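You operate a simulated robot arm through the tools that you are given. There is no shell and no other tool.

You run a simulated robot arm. Do the job below in one go: nothing can be reset, and whatever is moved stays where it is left.

TASK
Shut the vent, pump the white stopper's test to PASS, vent it, then return the stopper to its cup.

It is judged by the outcome, as a careful person would: the job done as asked, and still so three seconds after it is handed in. It fails if anything else is knocked over, pushed out of place, dropped, spilled or broken. A push-on lid holds only when it is set on centred and level and pressed home; a screw cap is set on level and turned clockwise until tight.

THE ROBOT
A 7-joint arm with a two-finger parallel gripper, fixed in place. Base frame: the origin is on the floor under the middle of its stand, x ahead of it, y to its left, z up; the work surface is at about z = 0.82. Lengths are in m, angles in rad, forces in N, time in s.
It reaches about 1.479 m from its shoulder. Its first joint turns from -2.897 to 2.897 rad. Payload 4.4 kg.
The tool frame sits at the grasp point between the pads (the TCP): z along the fingers, y along the line on which they close. The tips reach 0.023 m beyond it. The gripper opens to 0.094 m. The fingers are 0.038 m wide and 0.01 m thick; the gripper's body (0.054 by 0.096 m) begins 0.039 m behind the TCP.
Orientation is that of the tool frame in the base frame, as a unit quaternion [x, y, z, w]. With the fingers straight down and closing along the base's y, the tool's x points along the base's -x, its y along +y and its z along -z.

THE INTERFACE
- The arm moves only by the tool drive_tool. Its argument "increments" is a list of rows, each an object (a shift or turn left out is 0, a gripper value left out holds the last) with "dp": the shift along the tool's x, y, z in cm, a list of three; "turn": the turn, a rotation vector about the tool's x, y, z in rad, a list of three. In form: [{"dp": [dx, dy, dz], "turn": [rx, ry, rz]}, ...]. A call has 1 to 20 rows; each row shifts and turns the commanded pose from where the row before left it, along the tool's axes as they then stand. "claw" is the closure, from 0 (fully open) to 1 (shut), set as the call begins (left out, the last holds). A row lasts 0.2 s, in which the tool goes at most 0.05 m and 0.15 rad; a call with a longer step from one row to the next is refused whole, and so is a gripper value outside its range. A pose out of reach is approached as far as the arm can. The call stops where the force on the tool passes 40 N (or 10 N more than at its start, if that is more) or the arm is blocked; 0.2 s more then pass. Each finger travels about 0.072 m/s and halts on what it meets, pressing with about 40 N; the grip force reading is that of the motor and also rises with nothing between the fingers. The clock runs only during rows and for 0.2 s after the last one: add rows that do not move to give the fingers time. It gives the time, the measured TCP pose, the force on the tool (base axes), the opening and the grip force at its end, in the units of the frame above (readings bear some noise), with the torque about the TCP (base axes, N m) and any sound that the robot's microphone picked up.
- Cameras (640 x 400 px; columns grow to the right, rows downward): "scene" is fixed at [0.2182, 0.6493, 1.596]; the picture's right is [-0.71, -0.71, 0.00], its down [-0.36, 0.36, -0.86] and it looks along [0.61, -0.61, -0.51] (base axes); focal length 375 px, centre (320, 200). "wrist" rides on the gripper at [0.086, 0.016, -0.075] in the tool frame; the picture's right is [-0.18, 0.98, 0.00], its down [-0.58, -0.11, -0.81] and it looks along [-0.79, -0.15, 0.59] (tool axes); focal length 243 px, centre (320, 200).
- camera(camera): a new picture of that camera. The clock stands still meanwhile.
- locate(camera, pixels): for up to 12 pixels [column, row] of the newest picture of that camera ("zoom" is the newest enlarged one), the place [x, y, z] in the base frame of the surface seen there, good to about 0.002 m. The clock stands still meanwhile.
- close_up(camera, box): a new picture of the part [left, top, right, bottom] of that camera's present view, enlarged. The clock stands still meanwhile.
- close_job(): hands the job in; it is judged then, once.

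Unless the task says otherwise, let go and move clear before handing in.

The tools are called after ">>>" by a JSON object that holds its "fn" and its "kwargs". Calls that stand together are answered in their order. drive_tool: Moves the arm, as the interface text tells. Its arguments: {"type":"object","properties":{"increments":{"type":"array","items":{"type":"object","properties":{"dp":{"type":"array","items":{"type":"number"}},"turn":{"type":"array","items":{"type":"number"}}}}},"claw":{"type":"number"}},"required":["increments"]} The other tools are called the same way: camera (camera) takes a picture; locate (camera, pixels) gives the place of the surface under pixels of a picture; close_up (camera, box) takes an enlarged picture of a part of a camera's view; close_job () hands the job in.

At the start:

```text
clock: 0.0
tool_pos: [0.7837, -0.0962, 1.1634]
tcp_rot: [0.001, 1.0, 0.0, -0.001]
contact_force: [-0.3, 0.6, 0.8]
moment: [0.0, 0.0, 0.01]
finger_gap: 0.0936
grasp_force: 0.1
```

scene: 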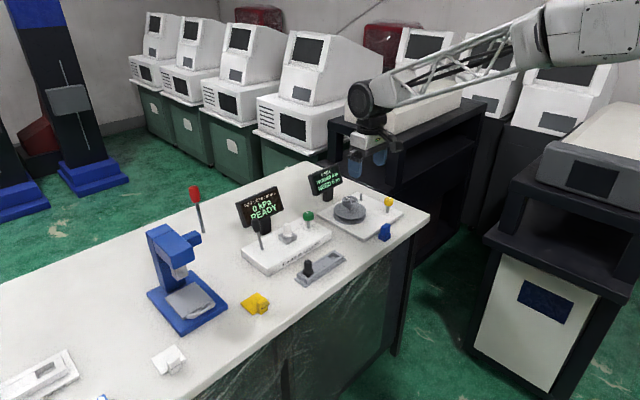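
wrist: 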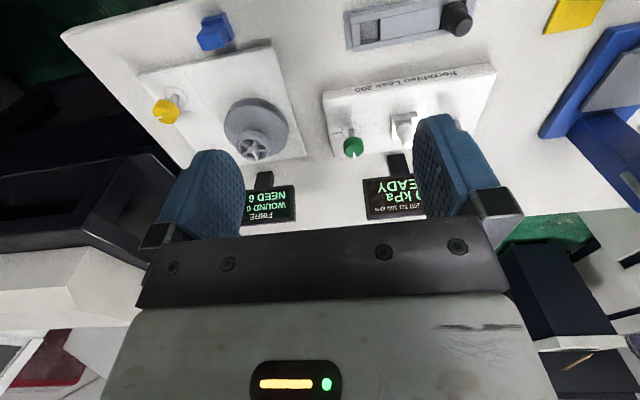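

The scene shows a tester with a "READY" screen near (262,208), a white fixture with a green knob at (308,216), and a white stopper at about (288,238). I'll enlarge these areas before moving anything.

>>> {"fn": "close_up", "kwargs": {"camera": "scene", "box": [220, 160, 440, 300]}}

>>> {"fn": "close_up", "kwargs": {"camera": "wrist", "box": [310, 0, 520, 230]}}

>>> {"fn": "close_up", "kwargs": {"camera": "scene", "box": [0, 220, 300, 400]}}

```text
2.86 times, centred on (330, 230) of scene
```

zoom: 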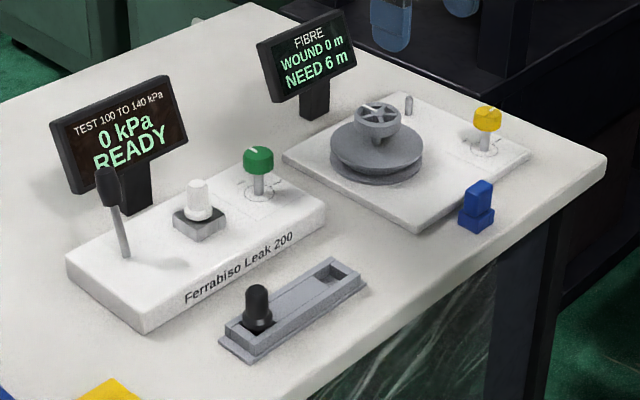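

```text
1.74 times, centred on (415, 115) of wrist
```

zoom: 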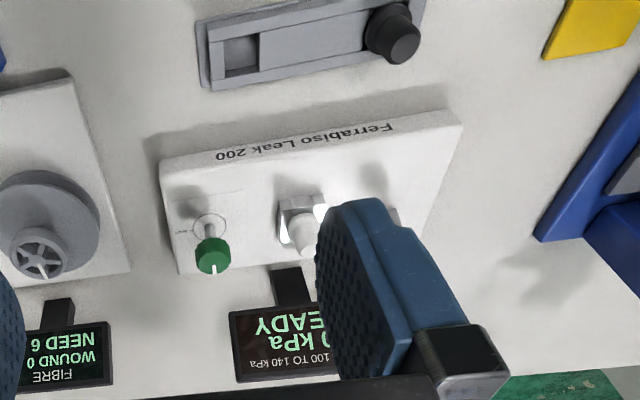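

```text
2.13 times, centred on (150, 310) of scene
```

zoom: 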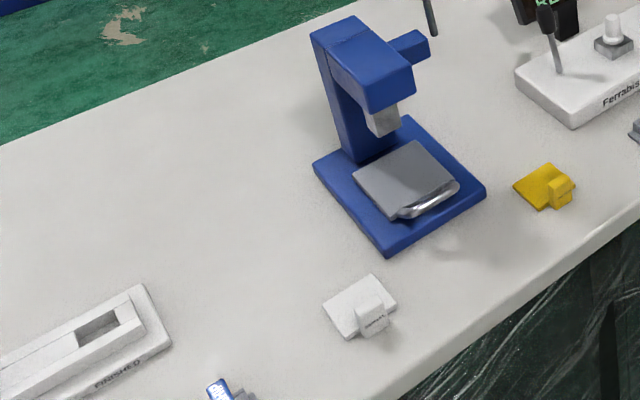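

The stopper stands in a grey square block at zoom (198,212), with the pump lever at (112,210) and the green vent knob at (258,165). I still need to find the "cup", so I'll zoom in tighter.

>>> {"fn": "close_up", "kwargs": {"camera": "scene", "box": [235, 185, 345, 285]}}

>>> {"fn": "close_up", "kwargs": {"camera": "scene", "box": [265, 205, 325, 250]}}

>>> {"fn": "close_up", "kwargs": {"camera": "scene", "box": [0, 330, 110, 400]}}

>>> {"fn": "close_up", "kwargs": {"camera": "scene", "box": [285, 245, 355, 290]}}

>>> {"fn": "close_up", "kwargs": {"camera": "scene", "box": [300, 155, 430, 245]}}

```text
4.00 times, centred on (290, 235) of scene
```

zoom: 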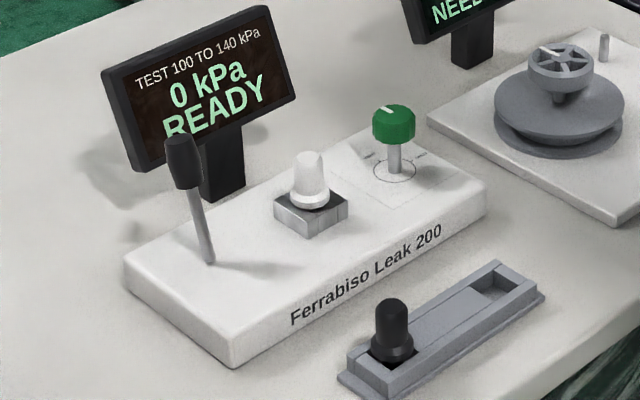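

```text
8.89 times, centred on (295, 228) of scene
```

zoom: 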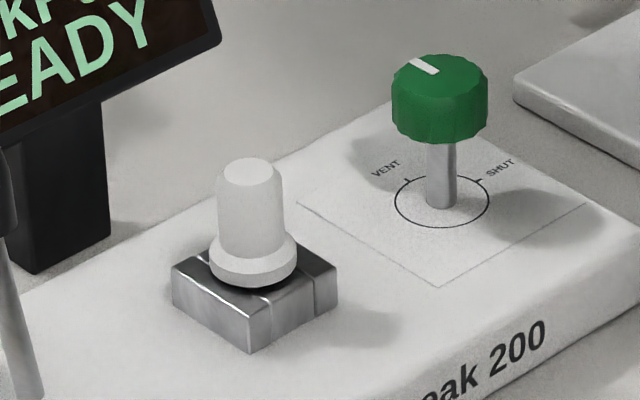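

```text
5.71 times, centred on (55, 365) of scene
```

zoom: 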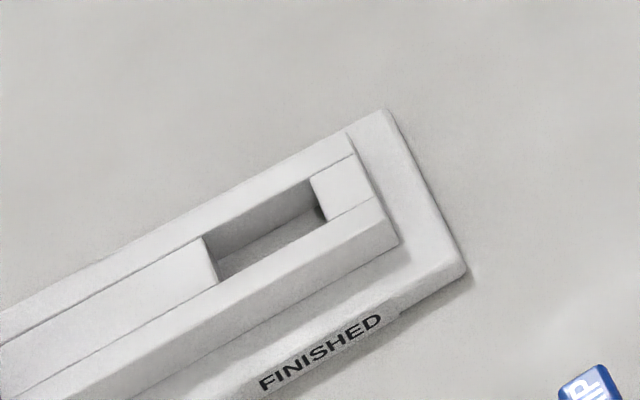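

```text
8.89 times, centred on (320, 268) of scene
```

zoom: 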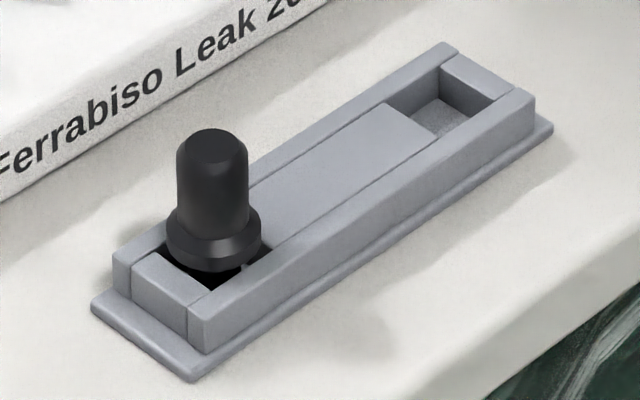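

```text
4.44 times, centred on (365, 200) of scene
```

zoom: 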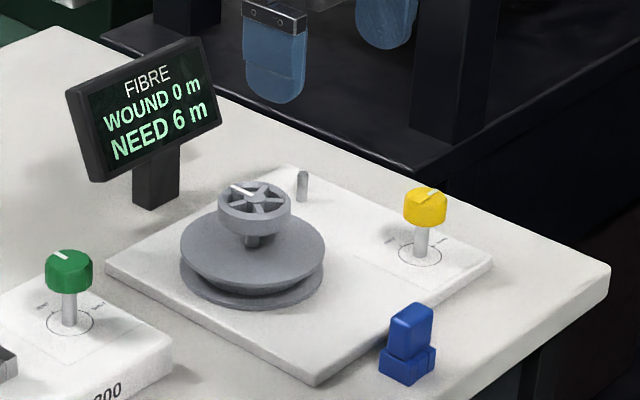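

The tray at (320,268) holds a black stopper in one pocket. Its empty pocket at about (333,257) must be the white stopper's cup. The green knob's line points to VENT. I'll measure these points.

>>> {"fn": "close_up", "kwargs": {"camera": "scene", "box": [235, 185, 345, 285]}}

>>> {"fn": "locate", "kwargs": {"camera": "zoom", "pixels": [[310, 157], [310, 197], [276, 213], [310, 234], [346, 207], [394, 112], [394, 165], [209, 262], [184, 145], [235, 365], [485, 205], [126, 265]]}}

>>> {"fn": "locate", "kwargs": {"camera": "zoom", "pixels": [[396, 303], [390, 350], [497, 290], [478, 287], [510, 296], [430, 320], [340, 385], [543, 300], [500, 263], [522, 285], [365, 357], [420, 160]]}}

```text
4.00 times, centred on (290, 235) of scene
```

zoom: 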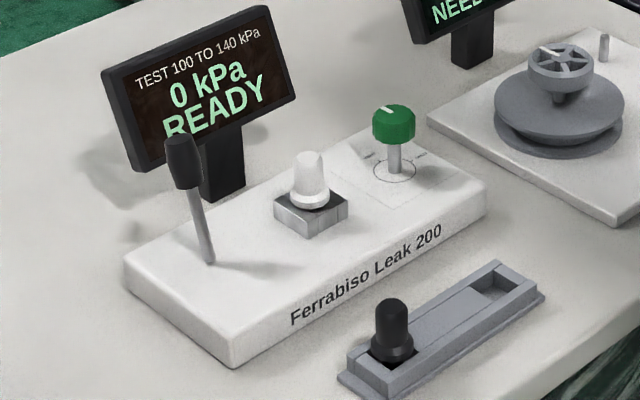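

```text
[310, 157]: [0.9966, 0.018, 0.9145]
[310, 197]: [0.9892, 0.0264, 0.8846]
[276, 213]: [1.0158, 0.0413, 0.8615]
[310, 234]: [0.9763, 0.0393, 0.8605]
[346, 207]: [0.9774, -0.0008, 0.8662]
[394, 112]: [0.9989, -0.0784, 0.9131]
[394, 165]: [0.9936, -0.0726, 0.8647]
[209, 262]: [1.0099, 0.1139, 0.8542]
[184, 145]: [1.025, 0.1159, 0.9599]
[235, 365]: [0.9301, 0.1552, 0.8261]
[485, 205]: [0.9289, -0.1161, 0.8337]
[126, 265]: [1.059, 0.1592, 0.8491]
```

```text
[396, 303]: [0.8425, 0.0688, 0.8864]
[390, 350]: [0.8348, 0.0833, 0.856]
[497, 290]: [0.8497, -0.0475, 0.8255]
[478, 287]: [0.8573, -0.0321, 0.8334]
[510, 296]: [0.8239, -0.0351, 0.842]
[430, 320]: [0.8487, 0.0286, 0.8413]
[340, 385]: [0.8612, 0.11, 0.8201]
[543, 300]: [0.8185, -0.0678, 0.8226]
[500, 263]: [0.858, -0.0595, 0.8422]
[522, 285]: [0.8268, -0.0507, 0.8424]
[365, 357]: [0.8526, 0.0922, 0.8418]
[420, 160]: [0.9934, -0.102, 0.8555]
```

The knob's mark points toward +x (VENT). SHUT lies toward -y, so the turn is about 90° clockwise seen from above. Next I'll measure the screens, lever and knob for clearance.

>>> {"fn": "close_up", "kwargs": {"camera": "scene", "box": [225, 155, 355, 245]}}

>>> {"fn": "locate", "kwargs": {"camera": "scene", "pixels": [[237, 203], [277, 187], [285, 211], [243, 226], [307, 174], [340, 162], [343, 180], [315, 194], [256, 218], [260, 245], [255, 235], [265, 228]]}}

>>> {"fn": "locate", "kwargs": {"camera": "wrist", "pixels": [[352, 140], [352, 152], [400, 120], [405, 145], [380, 115], [365, 215], [380, 180], [456, 18], [365, 30], [410, 22], [371, 36], [362, 24]]}}

```text
4.44 times, centred on (290, 200) of scene
```

zoom: 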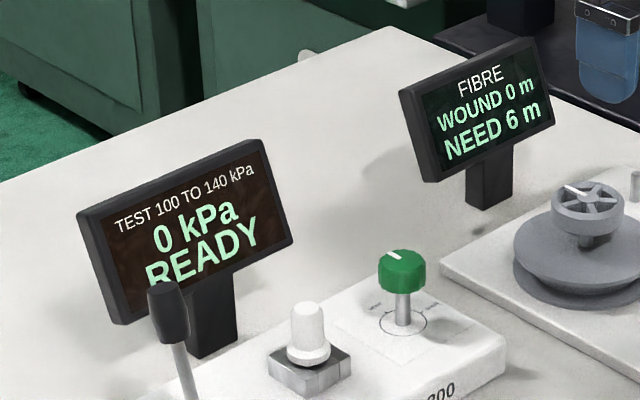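

```text
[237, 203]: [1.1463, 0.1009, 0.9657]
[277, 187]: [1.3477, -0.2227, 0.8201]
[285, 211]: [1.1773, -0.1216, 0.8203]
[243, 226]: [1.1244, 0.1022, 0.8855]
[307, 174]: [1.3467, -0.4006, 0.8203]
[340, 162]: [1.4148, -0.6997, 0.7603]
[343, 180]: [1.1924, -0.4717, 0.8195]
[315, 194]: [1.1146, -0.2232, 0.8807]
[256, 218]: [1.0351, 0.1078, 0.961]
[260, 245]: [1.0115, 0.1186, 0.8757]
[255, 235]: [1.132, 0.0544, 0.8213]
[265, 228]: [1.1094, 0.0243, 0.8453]
```

```text
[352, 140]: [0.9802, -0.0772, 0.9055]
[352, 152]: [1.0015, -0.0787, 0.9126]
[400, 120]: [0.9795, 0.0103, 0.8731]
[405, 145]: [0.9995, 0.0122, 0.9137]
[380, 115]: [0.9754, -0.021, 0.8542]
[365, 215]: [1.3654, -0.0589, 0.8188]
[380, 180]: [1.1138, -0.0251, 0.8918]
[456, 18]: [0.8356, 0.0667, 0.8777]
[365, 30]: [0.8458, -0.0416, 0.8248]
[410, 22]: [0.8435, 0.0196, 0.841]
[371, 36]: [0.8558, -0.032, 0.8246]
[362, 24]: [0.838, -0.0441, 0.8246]
```

The knob axis is near (0.997, -0.078) with its top at 0.913, and the screen is well clear at x≈1.11. I'll move above the knob and rotate the gripper -45°, so the 90° turn spans symmetric wrist angles.

>>> {"fn": "drive_tool", "kwargs": {"increments": [{"dp": [-2.7, 0.23, 1.5]}, {"dp": [-2.7, 0.23, 1.5]}, {"dp": [-2.7, 0.23, 1.5]}, {"dp": [-2.7, 0.23, 1.5]}, {"dp": [-2.7, 0.23, 1.5]}, {"dp": [-2.7, 0.23, 1.5]}, {"dp": [-2.7, 0.23, 1.5]}, {"dp": [-2.45, 0.21, 1.5]}, {"turn": [0, 0, -0.131]}, {"turn": [0, 0, -0.131]}, {"turn": [0, 0, -0.131]}, {"turn": [0, 0, -0.131]}, {"turn": [0, 0, -0.131]}, {"turn": [0, 0, -0.13]}, {}, {}], "claw": 0}}

>>> {"fn": "camera", "kwargs": {"camera": "wrist"}}

>>> {"fn": "camera", "kwargs": {"camera": "scene"}}

```text
clock: 3.4
tool_pos: [0.997, -0.0786, 1.0436]
tcp_rot: [-0.382, 0.924, -0.001, -0.001]
contact_force: [-0.3, 0.2, -0.2]
moment: [0.0, 0.0, 0.02]
finger_gap: 0.0943
grasp_force: 0.1
```

```text
taken
```

wrist: 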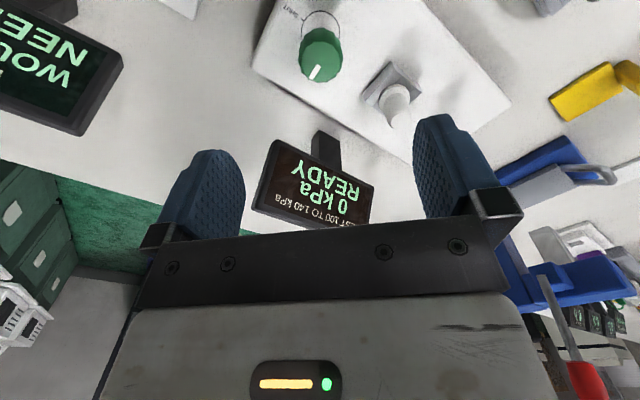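

```text
taken
```

scene: 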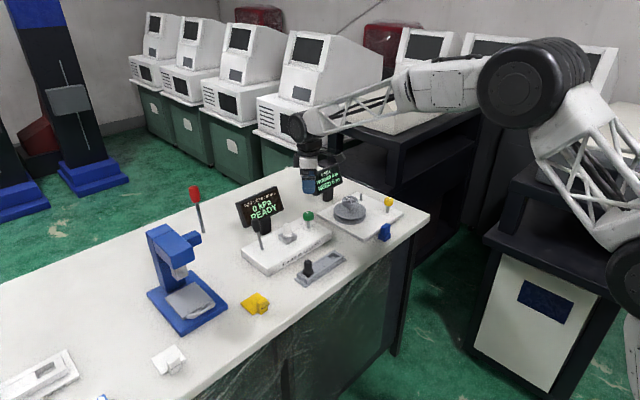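

The wrist view shows the knob at (321,55) with its white line, and the stopper at (392,100). I'll refine the knob and stopper centres from this view.

>>> {"fn": "close_up", "kwargs": {"camera": "wrist", "box": [270, 0, 450, 150]}}

>>> {"fn": "locate", "kwargs": {"camera": "zoom", "pixels": [[150, 225], [190, 280], [220, 215], [185, 240], [110, 255], [250, 250], [455, 350], [430, 310], [460, 370], [350, 335], [430, 220], [180, 105]]}}

```text
2.67 times, centred on (360, 75) of wrist
```

zoom: 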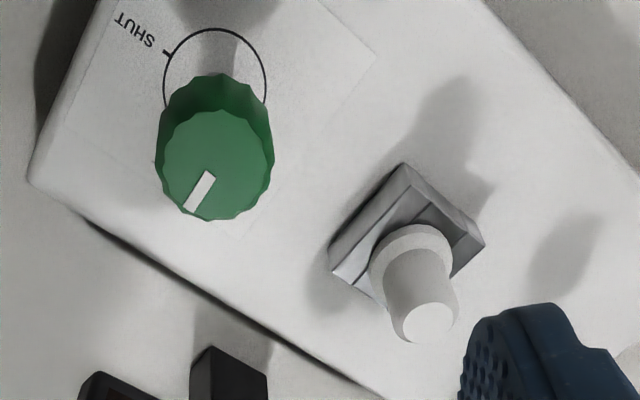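

```text
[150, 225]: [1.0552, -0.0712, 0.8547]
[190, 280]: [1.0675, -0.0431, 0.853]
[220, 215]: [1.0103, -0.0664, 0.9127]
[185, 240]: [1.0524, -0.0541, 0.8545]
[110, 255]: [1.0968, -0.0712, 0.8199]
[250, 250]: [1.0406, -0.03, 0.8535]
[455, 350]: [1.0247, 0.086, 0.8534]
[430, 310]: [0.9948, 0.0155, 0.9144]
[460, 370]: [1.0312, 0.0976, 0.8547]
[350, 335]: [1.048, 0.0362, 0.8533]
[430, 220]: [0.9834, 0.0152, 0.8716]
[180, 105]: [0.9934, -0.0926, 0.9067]
```

The knob's top face is centred near zoom (218,165) and the stopper's top near (428,322). I'll locate their rims.

>>> {"fn": "locate", "kwargs": {"camera": "zoom", "pixels": [[218, 165], [168, 165], [268, 165], [218, 117], [218, 214], [428, 322], [408, 324], [449, 322], [428, 340], [372, 262], [450, 258], [405, 165]]}}

>>> {"fn": "locate", "kwargs": {"camera": "zoom", "pixels": [[332, 270], [334, 240], [483, 240], [345, 265], [410, 235], [390, 235], [440, 235], [212, 172], [188, 208], [168, 52], [205, 112], [230, 108]]}}

```text
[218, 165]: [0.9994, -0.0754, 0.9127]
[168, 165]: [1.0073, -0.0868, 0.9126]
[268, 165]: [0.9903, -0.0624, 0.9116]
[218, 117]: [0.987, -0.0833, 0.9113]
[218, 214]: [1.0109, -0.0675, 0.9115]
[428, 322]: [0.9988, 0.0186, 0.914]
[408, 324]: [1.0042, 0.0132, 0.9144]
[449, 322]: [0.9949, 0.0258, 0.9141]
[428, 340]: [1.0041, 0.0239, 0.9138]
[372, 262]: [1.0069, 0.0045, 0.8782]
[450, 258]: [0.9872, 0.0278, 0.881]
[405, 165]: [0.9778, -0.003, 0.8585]
```

```text
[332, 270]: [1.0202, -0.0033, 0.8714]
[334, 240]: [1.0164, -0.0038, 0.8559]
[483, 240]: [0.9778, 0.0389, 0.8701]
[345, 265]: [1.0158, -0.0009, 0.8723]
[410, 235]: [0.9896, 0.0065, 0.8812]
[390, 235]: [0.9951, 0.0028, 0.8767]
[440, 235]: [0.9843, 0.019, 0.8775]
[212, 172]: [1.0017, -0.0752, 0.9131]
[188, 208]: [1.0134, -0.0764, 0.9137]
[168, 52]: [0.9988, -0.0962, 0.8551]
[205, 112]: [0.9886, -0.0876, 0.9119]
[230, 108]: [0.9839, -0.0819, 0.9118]
```

The knob centre is about (0.999, -0.076), top 0.9125, and the stopper centre about (0.999, 0.0186). I'll descend so the pads straddle the knob, with the TCP at about z 0.905.

>>> {"fn": "drive_tool", "kwargs": {"increments": [{"dp": [-0.33, 0.04, 2.5]}, {"dp": [0, 0, 3.0]}, {"dp": [0, 0, 3.0]}, {"dp": [0, 0, 2.5]}, {"dp": [0, 0, 1.8]}, {"dp": [0, 0, 1.06]}, {}], "claw": 0}}

>>> {"fn": "camera", "kwargs": {"camera": "wrist"}}

>>> {"fn": "close_up", "kwargs": {"camera": "scene", "box": [235, 165, 375, 265]}}

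```text
clock: 5.0
tool_pos: [0.9978, -0.0754, 0.9058]
tcp_rot: [-0.382, 0.924, 0.0, -0.001]
contact_force: [0.1, 0.0, 1.2]
moment: [0.01, 0.04, -0.04]
finger_gap: 0.0942
grasp_force: 0.1
```

```text
taken
```

wrist: 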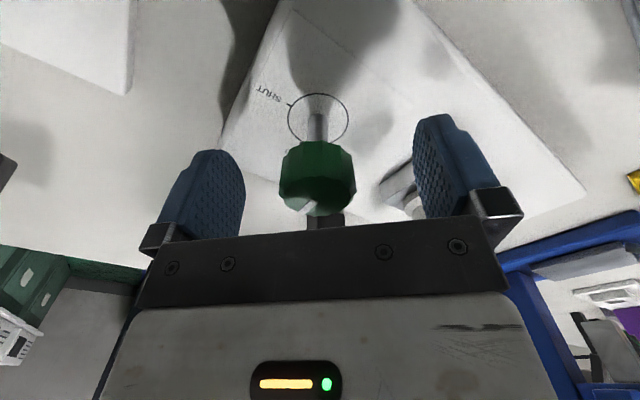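

```text
4.00 times, centred on (305, 215) of scene
```

zoom: 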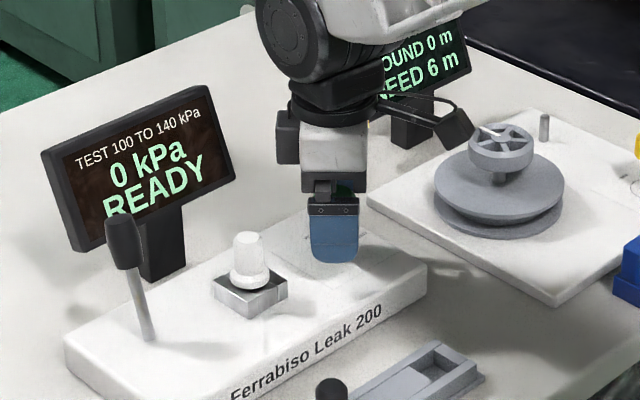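

The knob sits centred between the pads at (318,180) in the wrist view. I'll close on it and check the grip.

>>> {"fn": "drive_tool", "kwargs": {"increments": [{}, {}, {}, {}], "claw": 1}}

```text
clock: 6.1
tool_pos: [0.9972, -0.0763, 0.9062]
tcp_rot: [-0.382, 0.924, -0.001, -0.001]
contact_force: [10.9, -7.8, -6.3]
moment: [0.06, 0.04, -0.01]
finger_gap: 0.0353
grasp_force: 45.4
stopped in row 4: the force on the tool passed its limit at 42 N (the readings are from after the stop); the commanded pose is now the measured one
```

The fingers are on the knob (gap 0.035), but a side force of about 13 N toward tool -y says I'm slightly off-centre. I'll ease over by 1 mm.

>>> {"fn": "drive_tool", "kwargs": {"increments": [{"dp": [0, -0.1, 0]}, {}]}}

```text
clock: 6.7
tool_pos: [0.9986, -0.0772, 0.9061]
tcp_rot: [-0.383, 0.924, 0.001, 0.0]
contact_force: [-4.4, 5.6, -2.4]
moment: [0.45, 0.06, 0.05]
finger_gap: 0.0354
grasp_force: 45.2
```

The side force is now small and reversed (about 7 N), so the grip is centred well enough. I'll turn about tool +z (clockwise from above), in two stages.

>>> {"fn": "drive_tool", "kwargs": {"increments": [{"dp": [0, 0.03, 0], "turn": [0, 0, 0.1]}, {"turn": [0, 0, 0.1]}, {"turn": [0, 0, 0.1]}, {"turn": [0, 0, 0.1]}, {"turn": [0, 0, 0.1]}, {"turn": [0, 0, 0.1]}, {"turn": [0, 0, 0.1]}, {"turn": [0, 0, 0.1]}]}}

>>> {"fn": "close_up", "kwargs": {"camera": "scene", "box": [235, 165, 375, 265]}}

```text
clock: 8.2
tool_pos: [0.9969, -0.0758, 0.9054]
tcp_rot: [-0.073, 0.997, 0.001, 0.0]
contact_force: [-5.9, 6.3, 1.1]
moment: [0.36, -0.15, 0.02]
finger_gap: 0.0358
grasp_force: 45.2
stopped in row 7: the force on the tool passed its limit at 42 N (the readings are from after the stop); the commanded pose is now the measured one
```

```text
4.00 times, centred on (305, 215) of scene
```

zoom: 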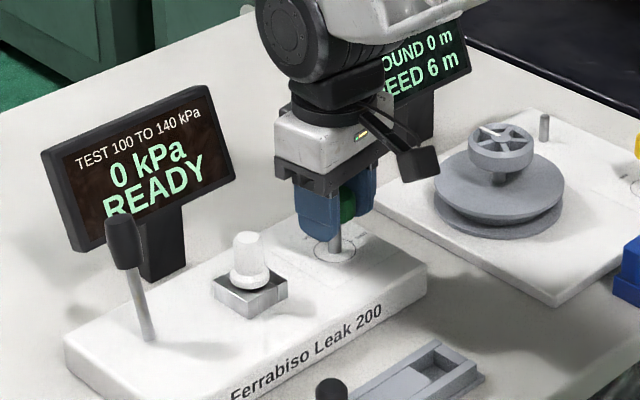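

The turn went about 37° before a force spike stopped it, with a residual force toward (-x, +y). I'll ease that way and keep turning in small steps.

>>> {"fn": "drive_tool", "kwargs": {"increments": [{"dp": [0.05, 0.06, 0]}, {"turn": [0, 0, 0.06]}, {"turn": [0, 0, 0.06]}, {}]}}

```text
clock: 9.2
tool_pos: [0.9978, -0.0752, 0.9062]
tcp_rot: [-0.012, 1.0, 0.0, 0.001]
contact_force: [18.5, 11.5, -4.4]
moment: [0.36, -1.03, 0.04]
finger_gap: 0.0358
grasp_force: 44.7
```

The knob now pulls the tool toward +x and +y (18.5 and 11.5 N). I'll follow that pull to relax it, then continue.

>>> {"fn": "drive_tool", "kwargs": {"increments": [{"dp": [-0.1, 0.06, 0]}, {"turn": [0, 0, 0.05]}, {}]}}

```text
clock: 10.0
tool_pos: [0.998, -0.0754, 0.9056]
tcp_rot: [0.013, 1.0, 0.001, 0.0]
contact_force: [-24.9, 6.3, 14.3]
moment: [0.34, 0.76, 0.01]
finger_gap: 0.0357
grasp_force: 44.9
```

The x force flipped to -25 N, so the joint is stiff, about 40 N/mm. I'll back off half of that shift and keep turning.

>>> {"fn": "drive_tool", "kwargs": {"increments": [{"dp": [0.06, 0.03, 0]}, {}]}}

```text
clock: 10.6
tool_pos: [0.9978, -0.0752, 0.9045]
tcp_rot: [0.012, 1.0, -0.001, -0.001]
contact_force: [-18.2, -4.1, 12.2]
moment: [0.24, 0.76, 0.0]
finger_gap: 0.036
grasp_force: 45.3
```

Still -18 N in x, so I'll ease a little more in the same direction.

>>> {"fn": "drive_tool", "kwargs": {"increments": [{"dp": [0.07, 0, 0]}, {}]}}

>>> {"fn": "close_up", "kwargs": {"camera": "scene", "box": [265, 185, 355, 255]}}

>>> {"fn": "close_up", "kwargs": {"camera": "wrist", "box": [200, 0, 440, 240]}}

```text
clock: 11.2
tool_pos: [0.997, -0.0754, 0.9058]
tcp_rot: [0.013, 1.0, 0.0, 0.001]
contact_force: [14.2, -18.5, 3.6]
moment: [0.25, 0.31, 0.0]
finger_gap: 0.0358
grasp_force: 44.9
```

```text
5.71 times, centred on (310, 220) of scene
```

zoom: 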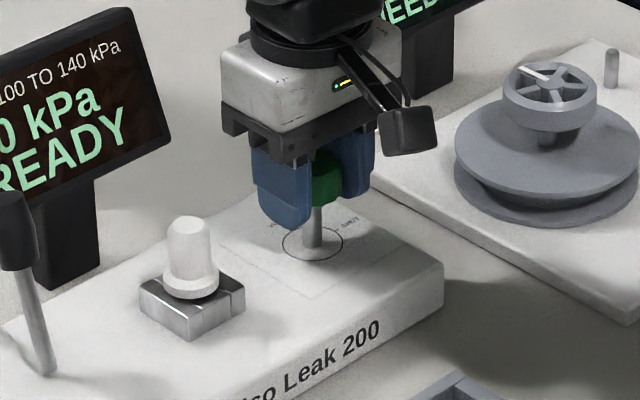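

```text
1.67 times, centred on (320, 120) of wrist
```

zoom: 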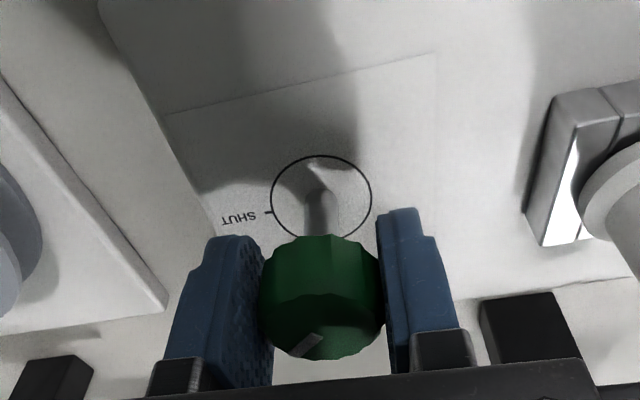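

The knob is turning with the pads: it is about 46° round, with the mark now at the lower left of the wrist view. I'll keep going in small steps.

>>> {"fn": "drive_tool", "kwargs": {"increments": [{"dp": [-0.03, -0.04, 0], "turn": [0, 0, 0.05]}, {"turn": [0, 0, 0.05]}, {"turn": [0, 0, 0.05]}, {}]}}

```text
clock: 12.2
tool_pos: [0.9969, -0.0751, 0.9062]
tcp_rot: [0.087, 0.996, 0.0, 0.0]
contact_force: [24.5, -9.5, -3.9]
moment: [0.17, -0.68, -0.01]
finger_gap: 0.0358
grasp_force: 45.1
```

The turn is at +10° now, with a +24 N pull in x. I'll relax toward +x and continue.

>>> {"fn": "drive_tool", "kwargs": {"increments": [{"dp": [-0.06, -0.02, 0], "turn": [0, 0, 0.03]}, {"dp": [-0.01, 0, 0], "turn": [0, 0, 0.05]}, {"dp": [-0.01, 0, 0], "turn": [0, 0, 0.05]}, {"turn": [0, 0, 0.05]}, {}]}}

```text
clock: 13.4
tool_pos: [0.9973, -0.0739, 0.9053]
tcp_rot: [0.177, 0.984, 0.0, 0.0]
contact_force: [-14.4, 14.5, 13.1]
moment: [0.02, 0.49, -0.02]
finger_gap: 0.0357
grasp_force: 45.2
```

At +20°, the force is (-14, +14). I'll ease that way and continue.

>>> {"fn": "drive_tool", "kwargs": {"increments": [{"dp": [0.05, 0.03, 0], "turn": [0, 0, 0.05]}, {"turn": [0, 0, 0.05]}, {"turn": [0, 0, 0.05]}, {"turn": [0, 0, 0.05]}, {}]}}

```text
clock: 14.6
tool_pos: [0.9975, -0.0737, 0.9059]
tcp_rot: [0.274, 0.962, 0.0, 0.0]
contact_force: [24.5, 25.1, 3.6]
moment: [-0.39, -0.94, 0.06]
finger_gap: 0.035
grasp_force: 44.9
```

At +32°, the force is (24, 25), which lies along the closing line. I'll shift tool +y a little and continue.

>>> {"fn": "drive_tool", "kwargs": {"increments": [{"dp": [0, 0.06, 0], "turn": [0, 0, 0.04]}, {"dp": [0, 0.02, 0], "turn": [0, 0, 0.05]}, {"turn": [0, 0, 0.05]}, {}]}}

>>> {"fn": "close_up", "kwargs": {"camera": "scene", "box": [265, 185, 355, 255]}}

>>> {"fn": "close_up", "kwargs": {"camera": "wrist", "box": [200, 0, 440, 240]}}

```text
clock: 15.6
tool_pos: [0.9982, -0.0738, 0.9049]
tcp_rot: [0.34, 0.94, 0.001, -0.001]
contact_force: [27.8, 19.3, -4.4]
moment: [-0.64, -0.99, 0.08]
finger_gap: 0.0349
grasp_force: 44.5
```

```text
5.71 times, centred on (310, 220) of scene
```

zoom: 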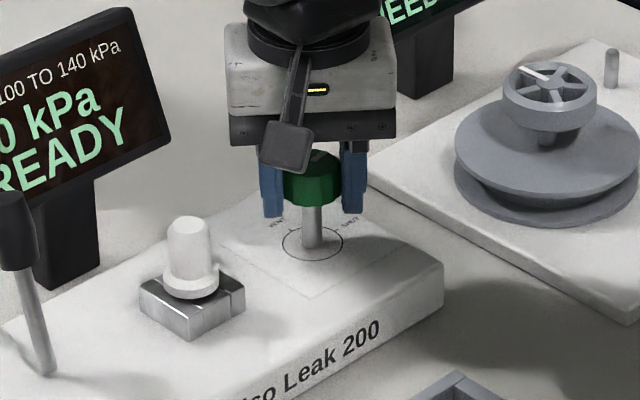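

```text
1.67 times, centred on (320, 120) of wrist
```

zoom: 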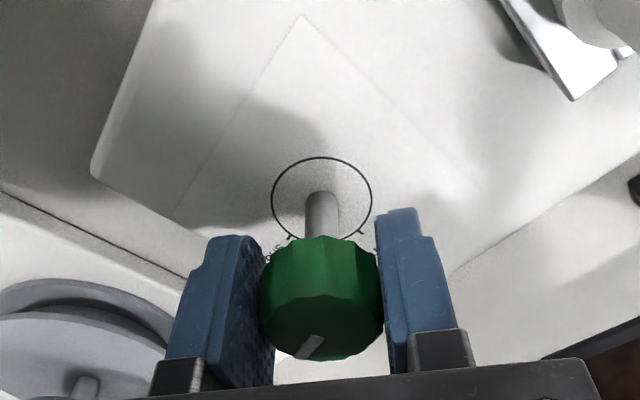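

At +40° (about 85° turned), the force is (28, 19). The mark in the wrist view hasn't shifted much relative to the pads. I'll relax and turn the last few degrees.

>>> {"fn": "drive_tool", "kwargs": {"increments": [{"dp": [0, 0.08, 0]}, {"turn": [0, 0, 0.04]}, {"turn": [0, 0, 0.04]}, {"turn": [0, 0, 0.04]}, {}]}}

```text
clock: 16.8
tool_pos: [0.9977, -0.0733, 0.9042]
tcp_rot: [0.397, 0.918, 0.001, 0.0]
contact_force: [-5.0, 8.8, 6.9]
moment: [1.04, 0.85, -0.04]
finger_gap: 0.035
grasp_force: 44.9
```

That's about 92° of turn in total, with low forces. I'll release, rise and look at the mark.

>>> {"fn": "drive_tool", "kwargs": {"increments": [{}, {}, {}, {}, {"dp": [0, 0, -2]}, {"dp": [0, 0, -3]}, {"dp": [0, 0, -4]}, {"dp": [0, 0, -4]}, {}], "claw": 0}}

>>> {"fn": "close_up", "kwargs": {"camera": "scene", "box": [235, 180, 355, 255]}}

>>> {"fn": "camera", "kwargs": {"camera": "wrist"}}

```text
clock: 18.8
tool_pos: [0.9974, -0.0706, 1.0381]
tcp_rot: [0.396, 0.918, 0.0, 0.0]
contact_force: [0.3, 0.2, -0.4]
moment: [0.0, 0.01, 0.0]
finger_gap: 0.0942
grasp_force: 0.1
```

```text
5.33 times, centred on (295, 218) of scene
```

zoom: 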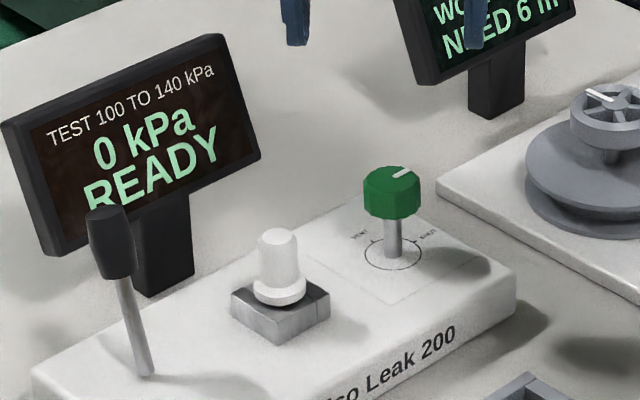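

```text
taken
```

wrist: 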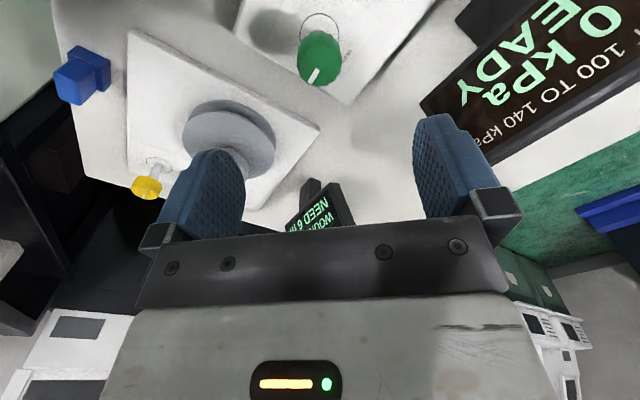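

The line on the knob now points toward SHUT (scene zoom around (403,173)). I'll check its exact direction from the wrist view.

>>> {"fn": "close_up", "kwargs": {"camera": "wrist", "box": [270, 10, 370, 100]}}

>>> {"fn": "locate", "kwargs": {"camera": "wrist", "pixels": [[319, 71], [310, 82], [318, 58], [305, 70], [333, 67]]}}

>>> {"fn": "close_up", "kwargs": {"camera": "scene", "box": [290, 200, 335, 235]}}

```text
4.44 times, centred on (320, 55) of wrist
```

zoom: 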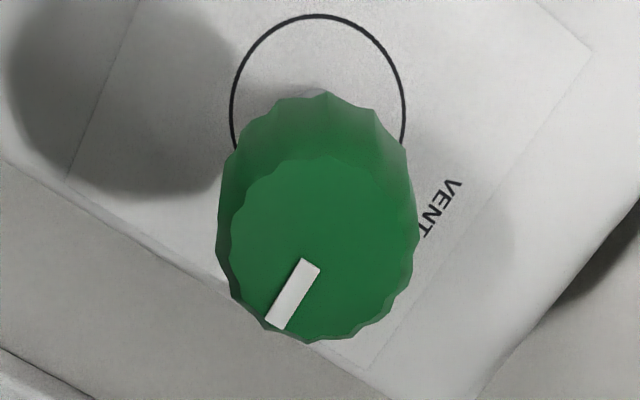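

```text
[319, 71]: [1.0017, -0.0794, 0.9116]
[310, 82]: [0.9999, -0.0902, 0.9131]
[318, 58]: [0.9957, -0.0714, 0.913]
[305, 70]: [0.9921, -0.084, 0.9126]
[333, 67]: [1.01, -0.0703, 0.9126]
```

```text
11.43 times, centred on (312, 218) of scene
```

zoom: 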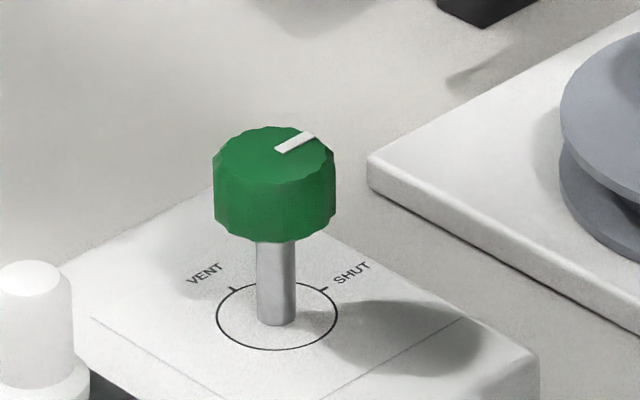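

The mark points to SHUT (about -y), and pressure will confirm it. Next I'll back off and swing left to see how the pump lever near (1.01, 0.114) leans and pivots.

>>> {"fn": "drive_tool", "kwargs": {"increments": [{"dp": [0, 0, -3]}, {"dp": [0, 0, -3]}, {"turn": [0, 0, -0.136]}, {"turn": [0, 0, -0.136]}, {"turn": [0, 0, -0.136]}, {"turn": [0, 0, -0.136]}, {"turn": [0, 0, -0.136]}, {"turn": [0, 0, -0.136]}, {"dp": [3.5, 3.5, 0]}, {"dp": [3.5, 3.5, 0]}, {"dp": [3.5, 3.5, 0]}, {"dp": [3.5, 3.5, 0]}, {"dp": [2.5, 3.5, 0]}, {}], "claw": 0}}

>>> {"fn": "camera", "kwargs": {"camera": "wrist"}}

>>> {"fn": "camera", "kwargs": {"camera": "scene"}}

```text
clock: 21.8
tool_pos: [0.8309, 0.1032, 1.0976]
tcp_rot: [0.001, 1.0, 0.0, 0.0]
contact_force: [-0.6, -0.8, -0.7]
moment: [-0.02, 0.0, 0.02]
finger_gap: 0.094
grasp_force: 0.0
```

```text
taken
```

wrist: 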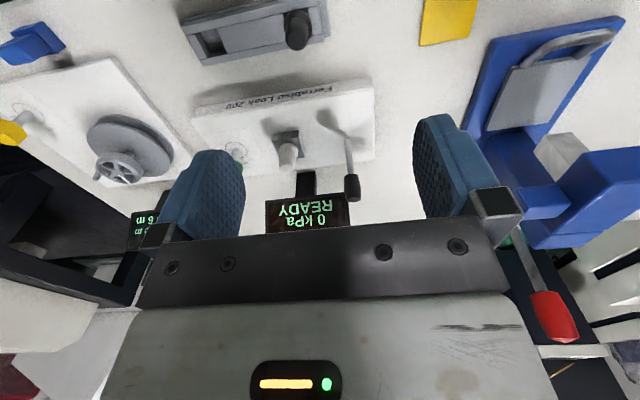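

```text
taken
```

scene: 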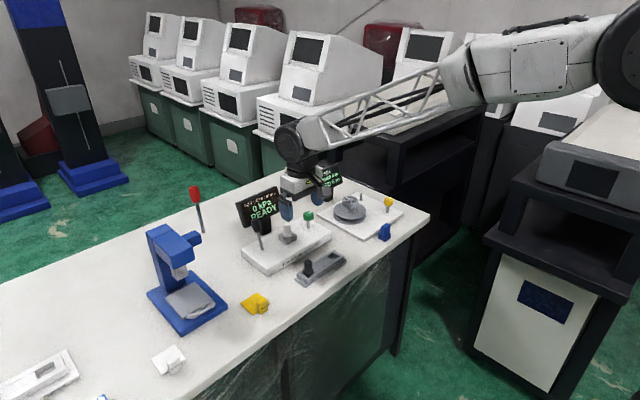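

The lever is visible in the wrist view from the base at (347,140) to the handle at (352,187). I'll enlarge it and measure, and also check where the red press handle is.

>>> {"fn": "close_up", "kwargs": {"camera": "wrist", "box": [230, 70, 410, 240]}}

>>> {"fn": "locate", "kwargs": {"camera": "wrist", "pixels": [[348, 150], [349, 165], [351, 180], [352, 190], [352, 198], [346, 187], [358, 187], [288, 155], [347, 135], [549, 300], [570, 330], [300, 210]]}}

>>> {"fn": "locate", "kwargs": {"camera": "scene", "pixels": [[195, 190], [201, 225], [194, 240], [258, 222], [263, 220], [259, 240], [261, 248], [267, 228]]}}

```text
2.35 times, centred on (320, 155) of wrist
```

zoom: 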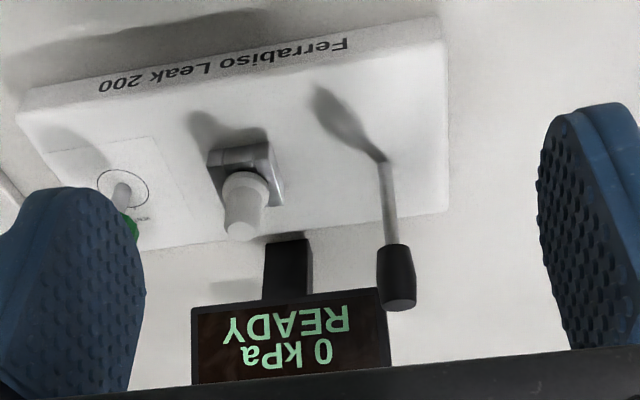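

```text
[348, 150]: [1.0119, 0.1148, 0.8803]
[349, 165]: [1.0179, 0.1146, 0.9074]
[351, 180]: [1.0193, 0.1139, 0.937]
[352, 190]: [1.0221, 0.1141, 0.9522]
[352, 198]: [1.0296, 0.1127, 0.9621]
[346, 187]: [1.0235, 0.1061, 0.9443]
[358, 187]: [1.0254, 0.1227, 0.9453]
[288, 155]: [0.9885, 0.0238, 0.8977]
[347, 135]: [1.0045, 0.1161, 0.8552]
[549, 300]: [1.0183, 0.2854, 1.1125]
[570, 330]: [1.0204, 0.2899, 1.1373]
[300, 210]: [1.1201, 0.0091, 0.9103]
```

```text
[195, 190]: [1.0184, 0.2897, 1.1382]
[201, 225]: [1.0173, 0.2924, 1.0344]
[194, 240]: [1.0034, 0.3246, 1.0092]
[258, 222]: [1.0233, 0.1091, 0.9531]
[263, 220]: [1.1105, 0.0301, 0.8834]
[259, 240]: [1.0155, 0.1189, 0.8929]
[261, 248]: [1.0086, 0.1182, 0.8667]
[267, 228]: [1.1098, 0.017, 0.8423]
```

The lever pivots at about (1.007, 0.115, 0.855) and leans toward +x, with its handle at about (1.03, 0.114, 0.948). It should swing in x, so I'll turn the gripper -90° to put the pads on the handle's ±x sides and cage it loosely for pumping.

>>> {"fn": "drive_tool", "kwargs": {"increments": [{"dp": [-3.3, 0.18, 0]}, {"dp": [-3.3, 0.18, 0]}, {"dp": [-3.3, 0.18, 0]}, {"dp": [-3.3, 0.18, 0]}, {"dp": [-3.3, 0.18, 0]}, {"dp": [-3.3, 0.18, 0]}, {"turn": [0, 0, -0.131]}, {"turn": [0, 0, -0.131]}, {"turn": [0, 0, -0.131]}, {"turn": [0, 0, -0.131]}, {"turn": [0, 0, -0.131]}, {"turn": [0, 0, -0.131]}, {"turn": [0, 0, -0.131]}, {"turn": [0, 0, -0.131]}, {"turn": [0, 0, -0.131]}, {"turn": [0, 0, -0.131]}, {"turn": [0, 0, -0.131]}, {"turn": [0, 0, -0.13]}, {}], "claw": 0.3}}

>>> {"fn": "camera", "kwargs": {"camera": "wrist"}}

>>> {"fn": "close_up", "kwargs": {"camera": "scene", "box": [180, 150, 340, 270]}}

```text
clock: 25.8
tool_pos: [1.0317, 0.1127, 1.0964]
tcp_rot: [0.708, -0.706, 0.0, -0.001]
contact_force: [0.3, -0.7, -0.3]
moment: [0.01, -0.01, 0.0]
finger_gap: 0.0659
grasp_force: 0.1
```

```text
taken
```

wrist: 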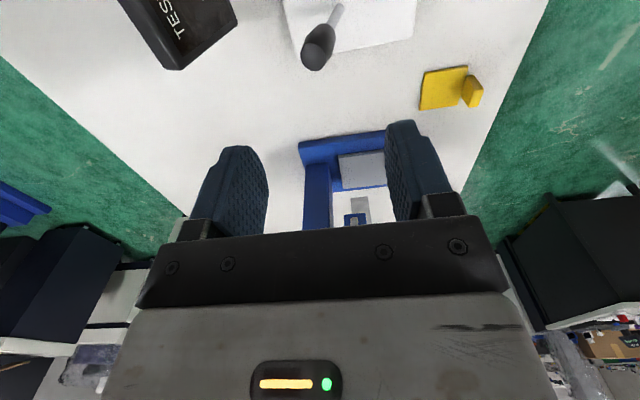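

```text
3.33 times, centred on (260, 210) of scene
```

zoom: 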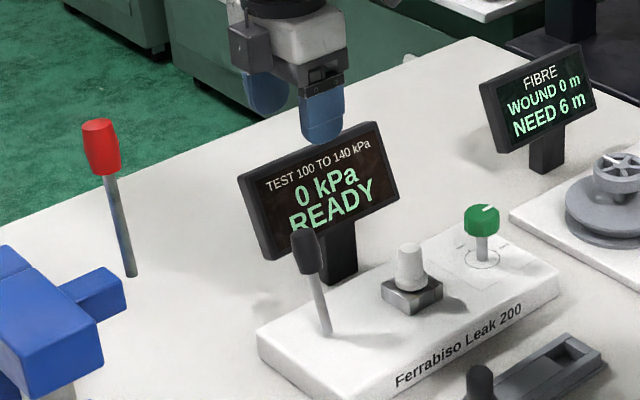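

The gripper is at -90° above the lever. I'll locate the handle again from this view before descending.

>>> {"fn": "close_up", "kwargs": {"camera": "wrist", "box": [260, 0, 420, 110]}}

>>> {"fn": "locate", "kwargs": {"camera": "wrist", "pixels": [[313, 60], [305, 62], [323, 57], [318, 45], [325, 35], [335, 10], [180, 60], [170, 35], [235, 20], [200, 50]]}}

```text
3.64 times, centred on (340, 55) of wrist
```

zoom: 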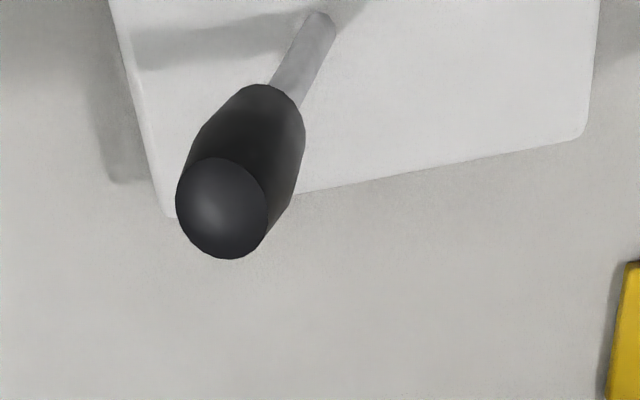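

```text
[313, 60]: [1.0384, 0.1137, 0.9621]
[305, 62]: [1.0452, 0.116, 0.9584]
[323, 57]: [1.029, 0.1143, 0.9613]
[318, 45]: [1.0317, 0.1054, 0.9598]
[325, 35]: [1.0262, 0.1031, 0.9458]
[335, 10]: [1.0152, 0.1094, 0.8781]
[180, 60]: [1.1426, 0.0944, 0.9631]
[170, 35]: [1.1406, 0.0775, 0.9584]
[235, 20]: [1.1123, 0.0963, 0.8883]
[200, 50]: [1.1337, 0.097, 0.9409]
```

The handle top is at (1.037, 0.1145, 0.961), with its middle near x=1.033. I'll descend to TCP z≈0.946 with the pads open 0.066 around it.

>>> {"fn": "drive_tool", "kwargs": {"increments": [{"dp": [-0.15, -0.15, 3]}, {"dp": [0, 0, 3]}, {"dp": [0, 0, 3]}, {"dp": [0, 0, 2.5]}, {"dp": [0, 0, 2]}, {"dp": [0, 0, 1.5]}, {}], "claw": 0.3}}

>>> {"fn": "camera", "kwargs": {"camera": "wrist"}}

>>> {"fn": "close_up", "kwargs": {"camera": "scene", "box": [200, 160, 340, 265]}}

```text
clock: 27.4
tool_pos: [1.0324, 0.1138, 0.946]
tcp_rot: [0.708, -0.707, 0.0, 0.0]
contact_force: [0.5, -1.1, -0.4]
moment: [0.0, -0.01, 0.02]
finger_gap: 0.0659
grasp_force: 0.0
```

```text
taken
```

wrist: 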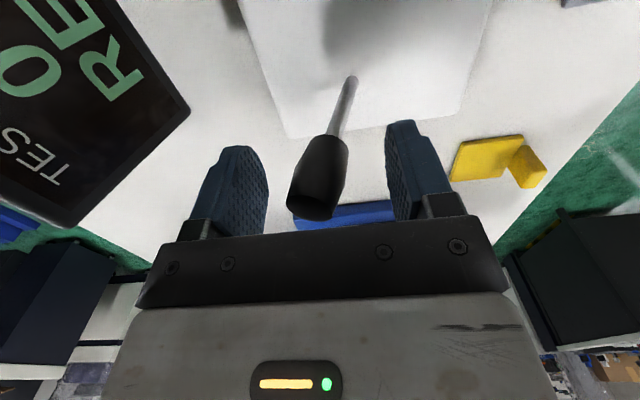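

```text
3.81 times, centred on (270, 212) of scene
```

zoom: 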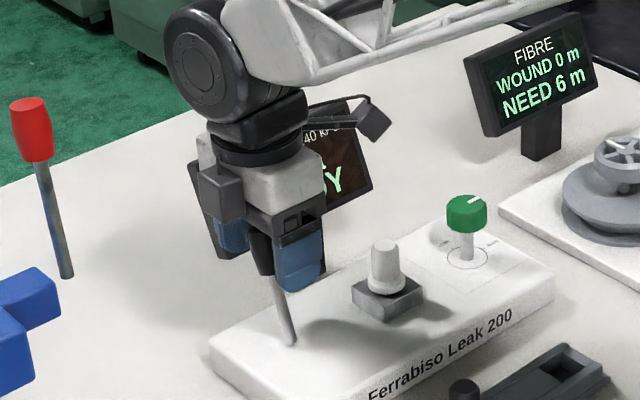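

The handle is between the pads. I'll narrow the gap a bit and pull toward -x in small steps, watching the force.

>>> {"fn": "drive_tool", "kwargs": {"increments": [{}, {}, {"dp": [0, 0.5, 0]}, {"dp": [0, 0.5, 0]}, {"dp": [0, 0.5, 0]}, {"dp": [0, 0.5, 0]}, {"dp": [0, 0.5, 0]}, {"dp": [0, 0.5, 0]}, {}], "claw": 0.52}}

>>> {"fn": "camera", "kwargs": {"camera": "wrist"}}

>>> {"fn": "close_up", "kwargs": {"camera": "scene", "box": [200, 160, 340, 265]}}

```text
clock: 29.4
tool_pos: [1.0029, 0.1135, 0.9455]
tcp_rot: [0.708, -0.706, 0.0, 0.0]
contact_force: [1.3, -0.3, -0.2]
moment: [0.0, 0.03, -0.03]
finger_gap: 0.0455
grasp_force: 0.5
```

```text
taken
```

wrist: 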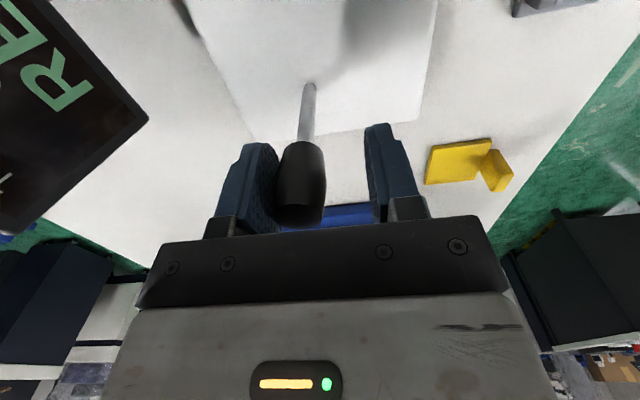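

```text
3.81 times, centred on (270, 212) of scene
```

zoom: 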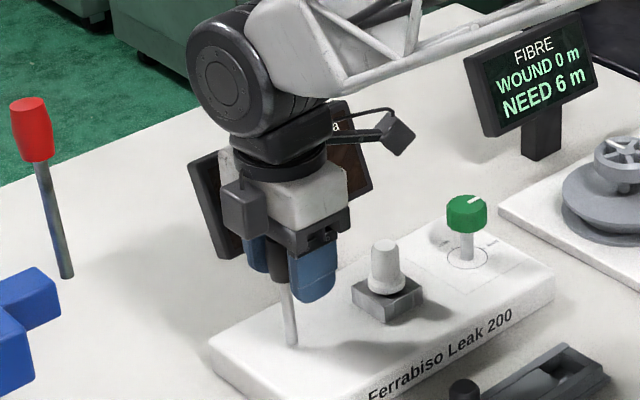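

The lever swings easily (1.3 N) and is now near vertical. I'll keep pulling toward -x.

>>> {"fn": "drive_tool", "kwargs": {"increments": [{"dp": [0, 0.5, 0]}, {"dp": [0, 0.5, 0]}, {"dp": [0, 0.5, 0]}, {"dp": [0, 0.5, 0]}, {}]}}

>>> {"fn": "close_up", "kwargs": {"camera": "scene", "box": [200, 160, 340, 265]}}

>>> {"fn": "camera", "kwargs": {"camera": "wrist"}}

```text
clock: 30.6
tool_pos: [0.9833, 0.1154, 0.9454]
tcp_rot: [0.708, -0.706, 0.0, 0.0]
contact_force: [0.7, 0.7, -0.8]
moment: [0.04, 0.0, -0.03]
finger_gap: 0.0461
grasp_force: 1.3
```

```text
3.81 times, centred on (270, 212) of scene
```

zoom: 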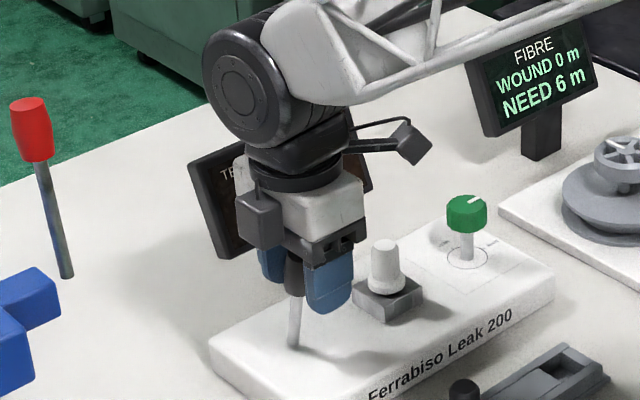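

```text
taken
```

wrist: 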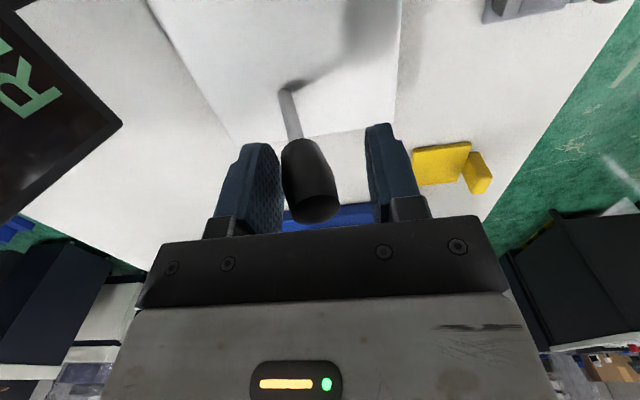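

The lever now leans toward -x with still little force. I'll continue toward its stop.

>>> {"fn": "drive_tool", "kwargs": {"increments": [{"dp": [0, 0.4, 0.1]}, {"dp": [0, 0.4, 0.1]}, {"dp": [0, 0.4, 0.1]}, {"dp": [0, 0.4, 0.1]}, {"dp": [0, 0.4, 0.1]}, {}]}}

>>> {"fn": "close_up", "kwargs": {"camera": "scene", "box": [200, 160, 340, 265]}}

>>> {"fn": "camera", "kwargs": {"camera": "wrist"}}

```text
clock: 32.0
tool_pos: [0.9632, 0.1136, 0.9394]
tcp_rot: [0.708, -0.706, 0.0, -0.001]
contact_force: [4.4, -1.3, -1.2]
moment: [-0.05, -0.06, -0.03]
finger_gap: 0.0468
grasp_force: 2.2
```

```text
3.81 times, centred on (270, 212) of scene
```

zoom: 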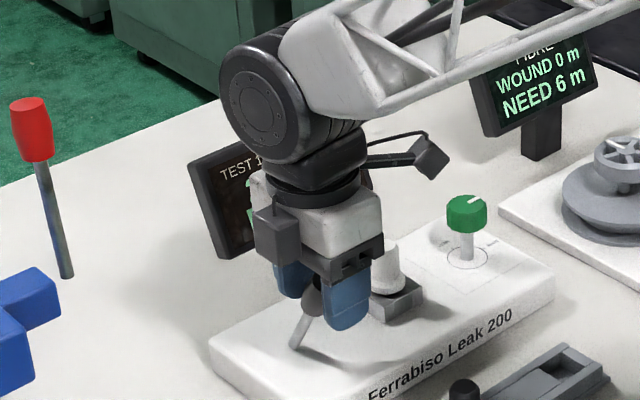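

```text
taken
```

wrist: 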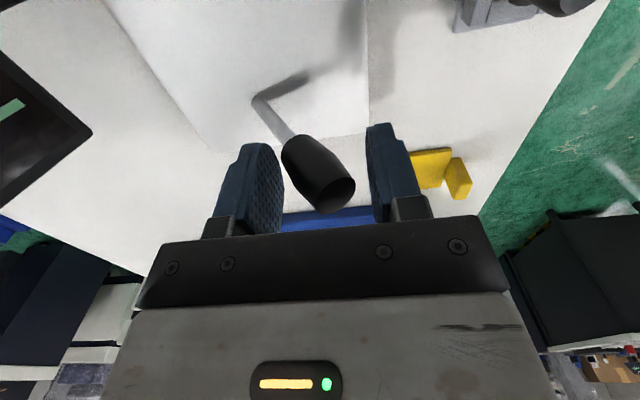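

The lever is about 30° over, with force rising to about 4 N. I'll continue while lowering slightly.

>>> {"fn": "drive_tool", "kwargs": {"increments": [{"dp": [0, 0.4, 0.2]}, {"dp": [0, 0.4, 0.2]}, {"dp": [0, 0.4, 0.2]}, {"dp": [0, 0.4, 0.2]}, {}]}}

>>> {"fn": "close_up", "kwargs": {"camera": "scene", "box": [200, 160, 340, 265]}}

>>> {"fn": "camera", "kwargs": {"camera": "wrist"}}

```text
clock: 32.8
tool_pos: [0.9562, 0.1132, 0.9392]
tcp_rot: [0.708, -0.706, 0.003, -0.002]
contact_force: [35.1, 5.0, -10.1]
moment: [0.09, -0.34, 0.08]
finger_gap: 0.0606
grasp_force: 17.8
stopped in row 3: the force on the tool passed its limit at 43 N (the readings are from after the stop); the commanded pose is now the measured one
```

```text
3.81 times, centred on (270, 212) of scene
```

zoom: 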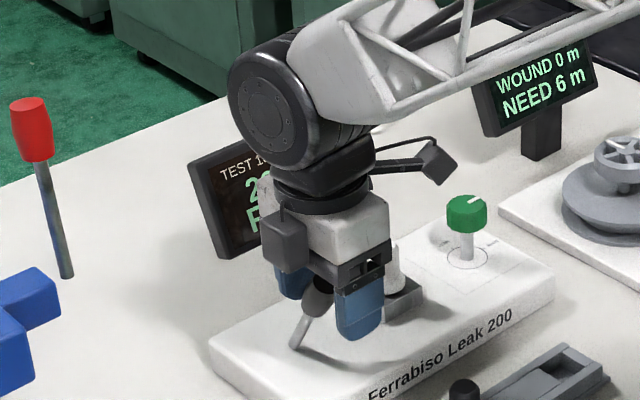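

```text
taken
```

wrist: 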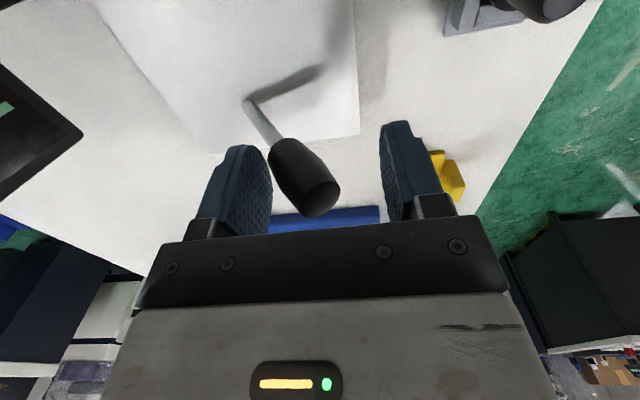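

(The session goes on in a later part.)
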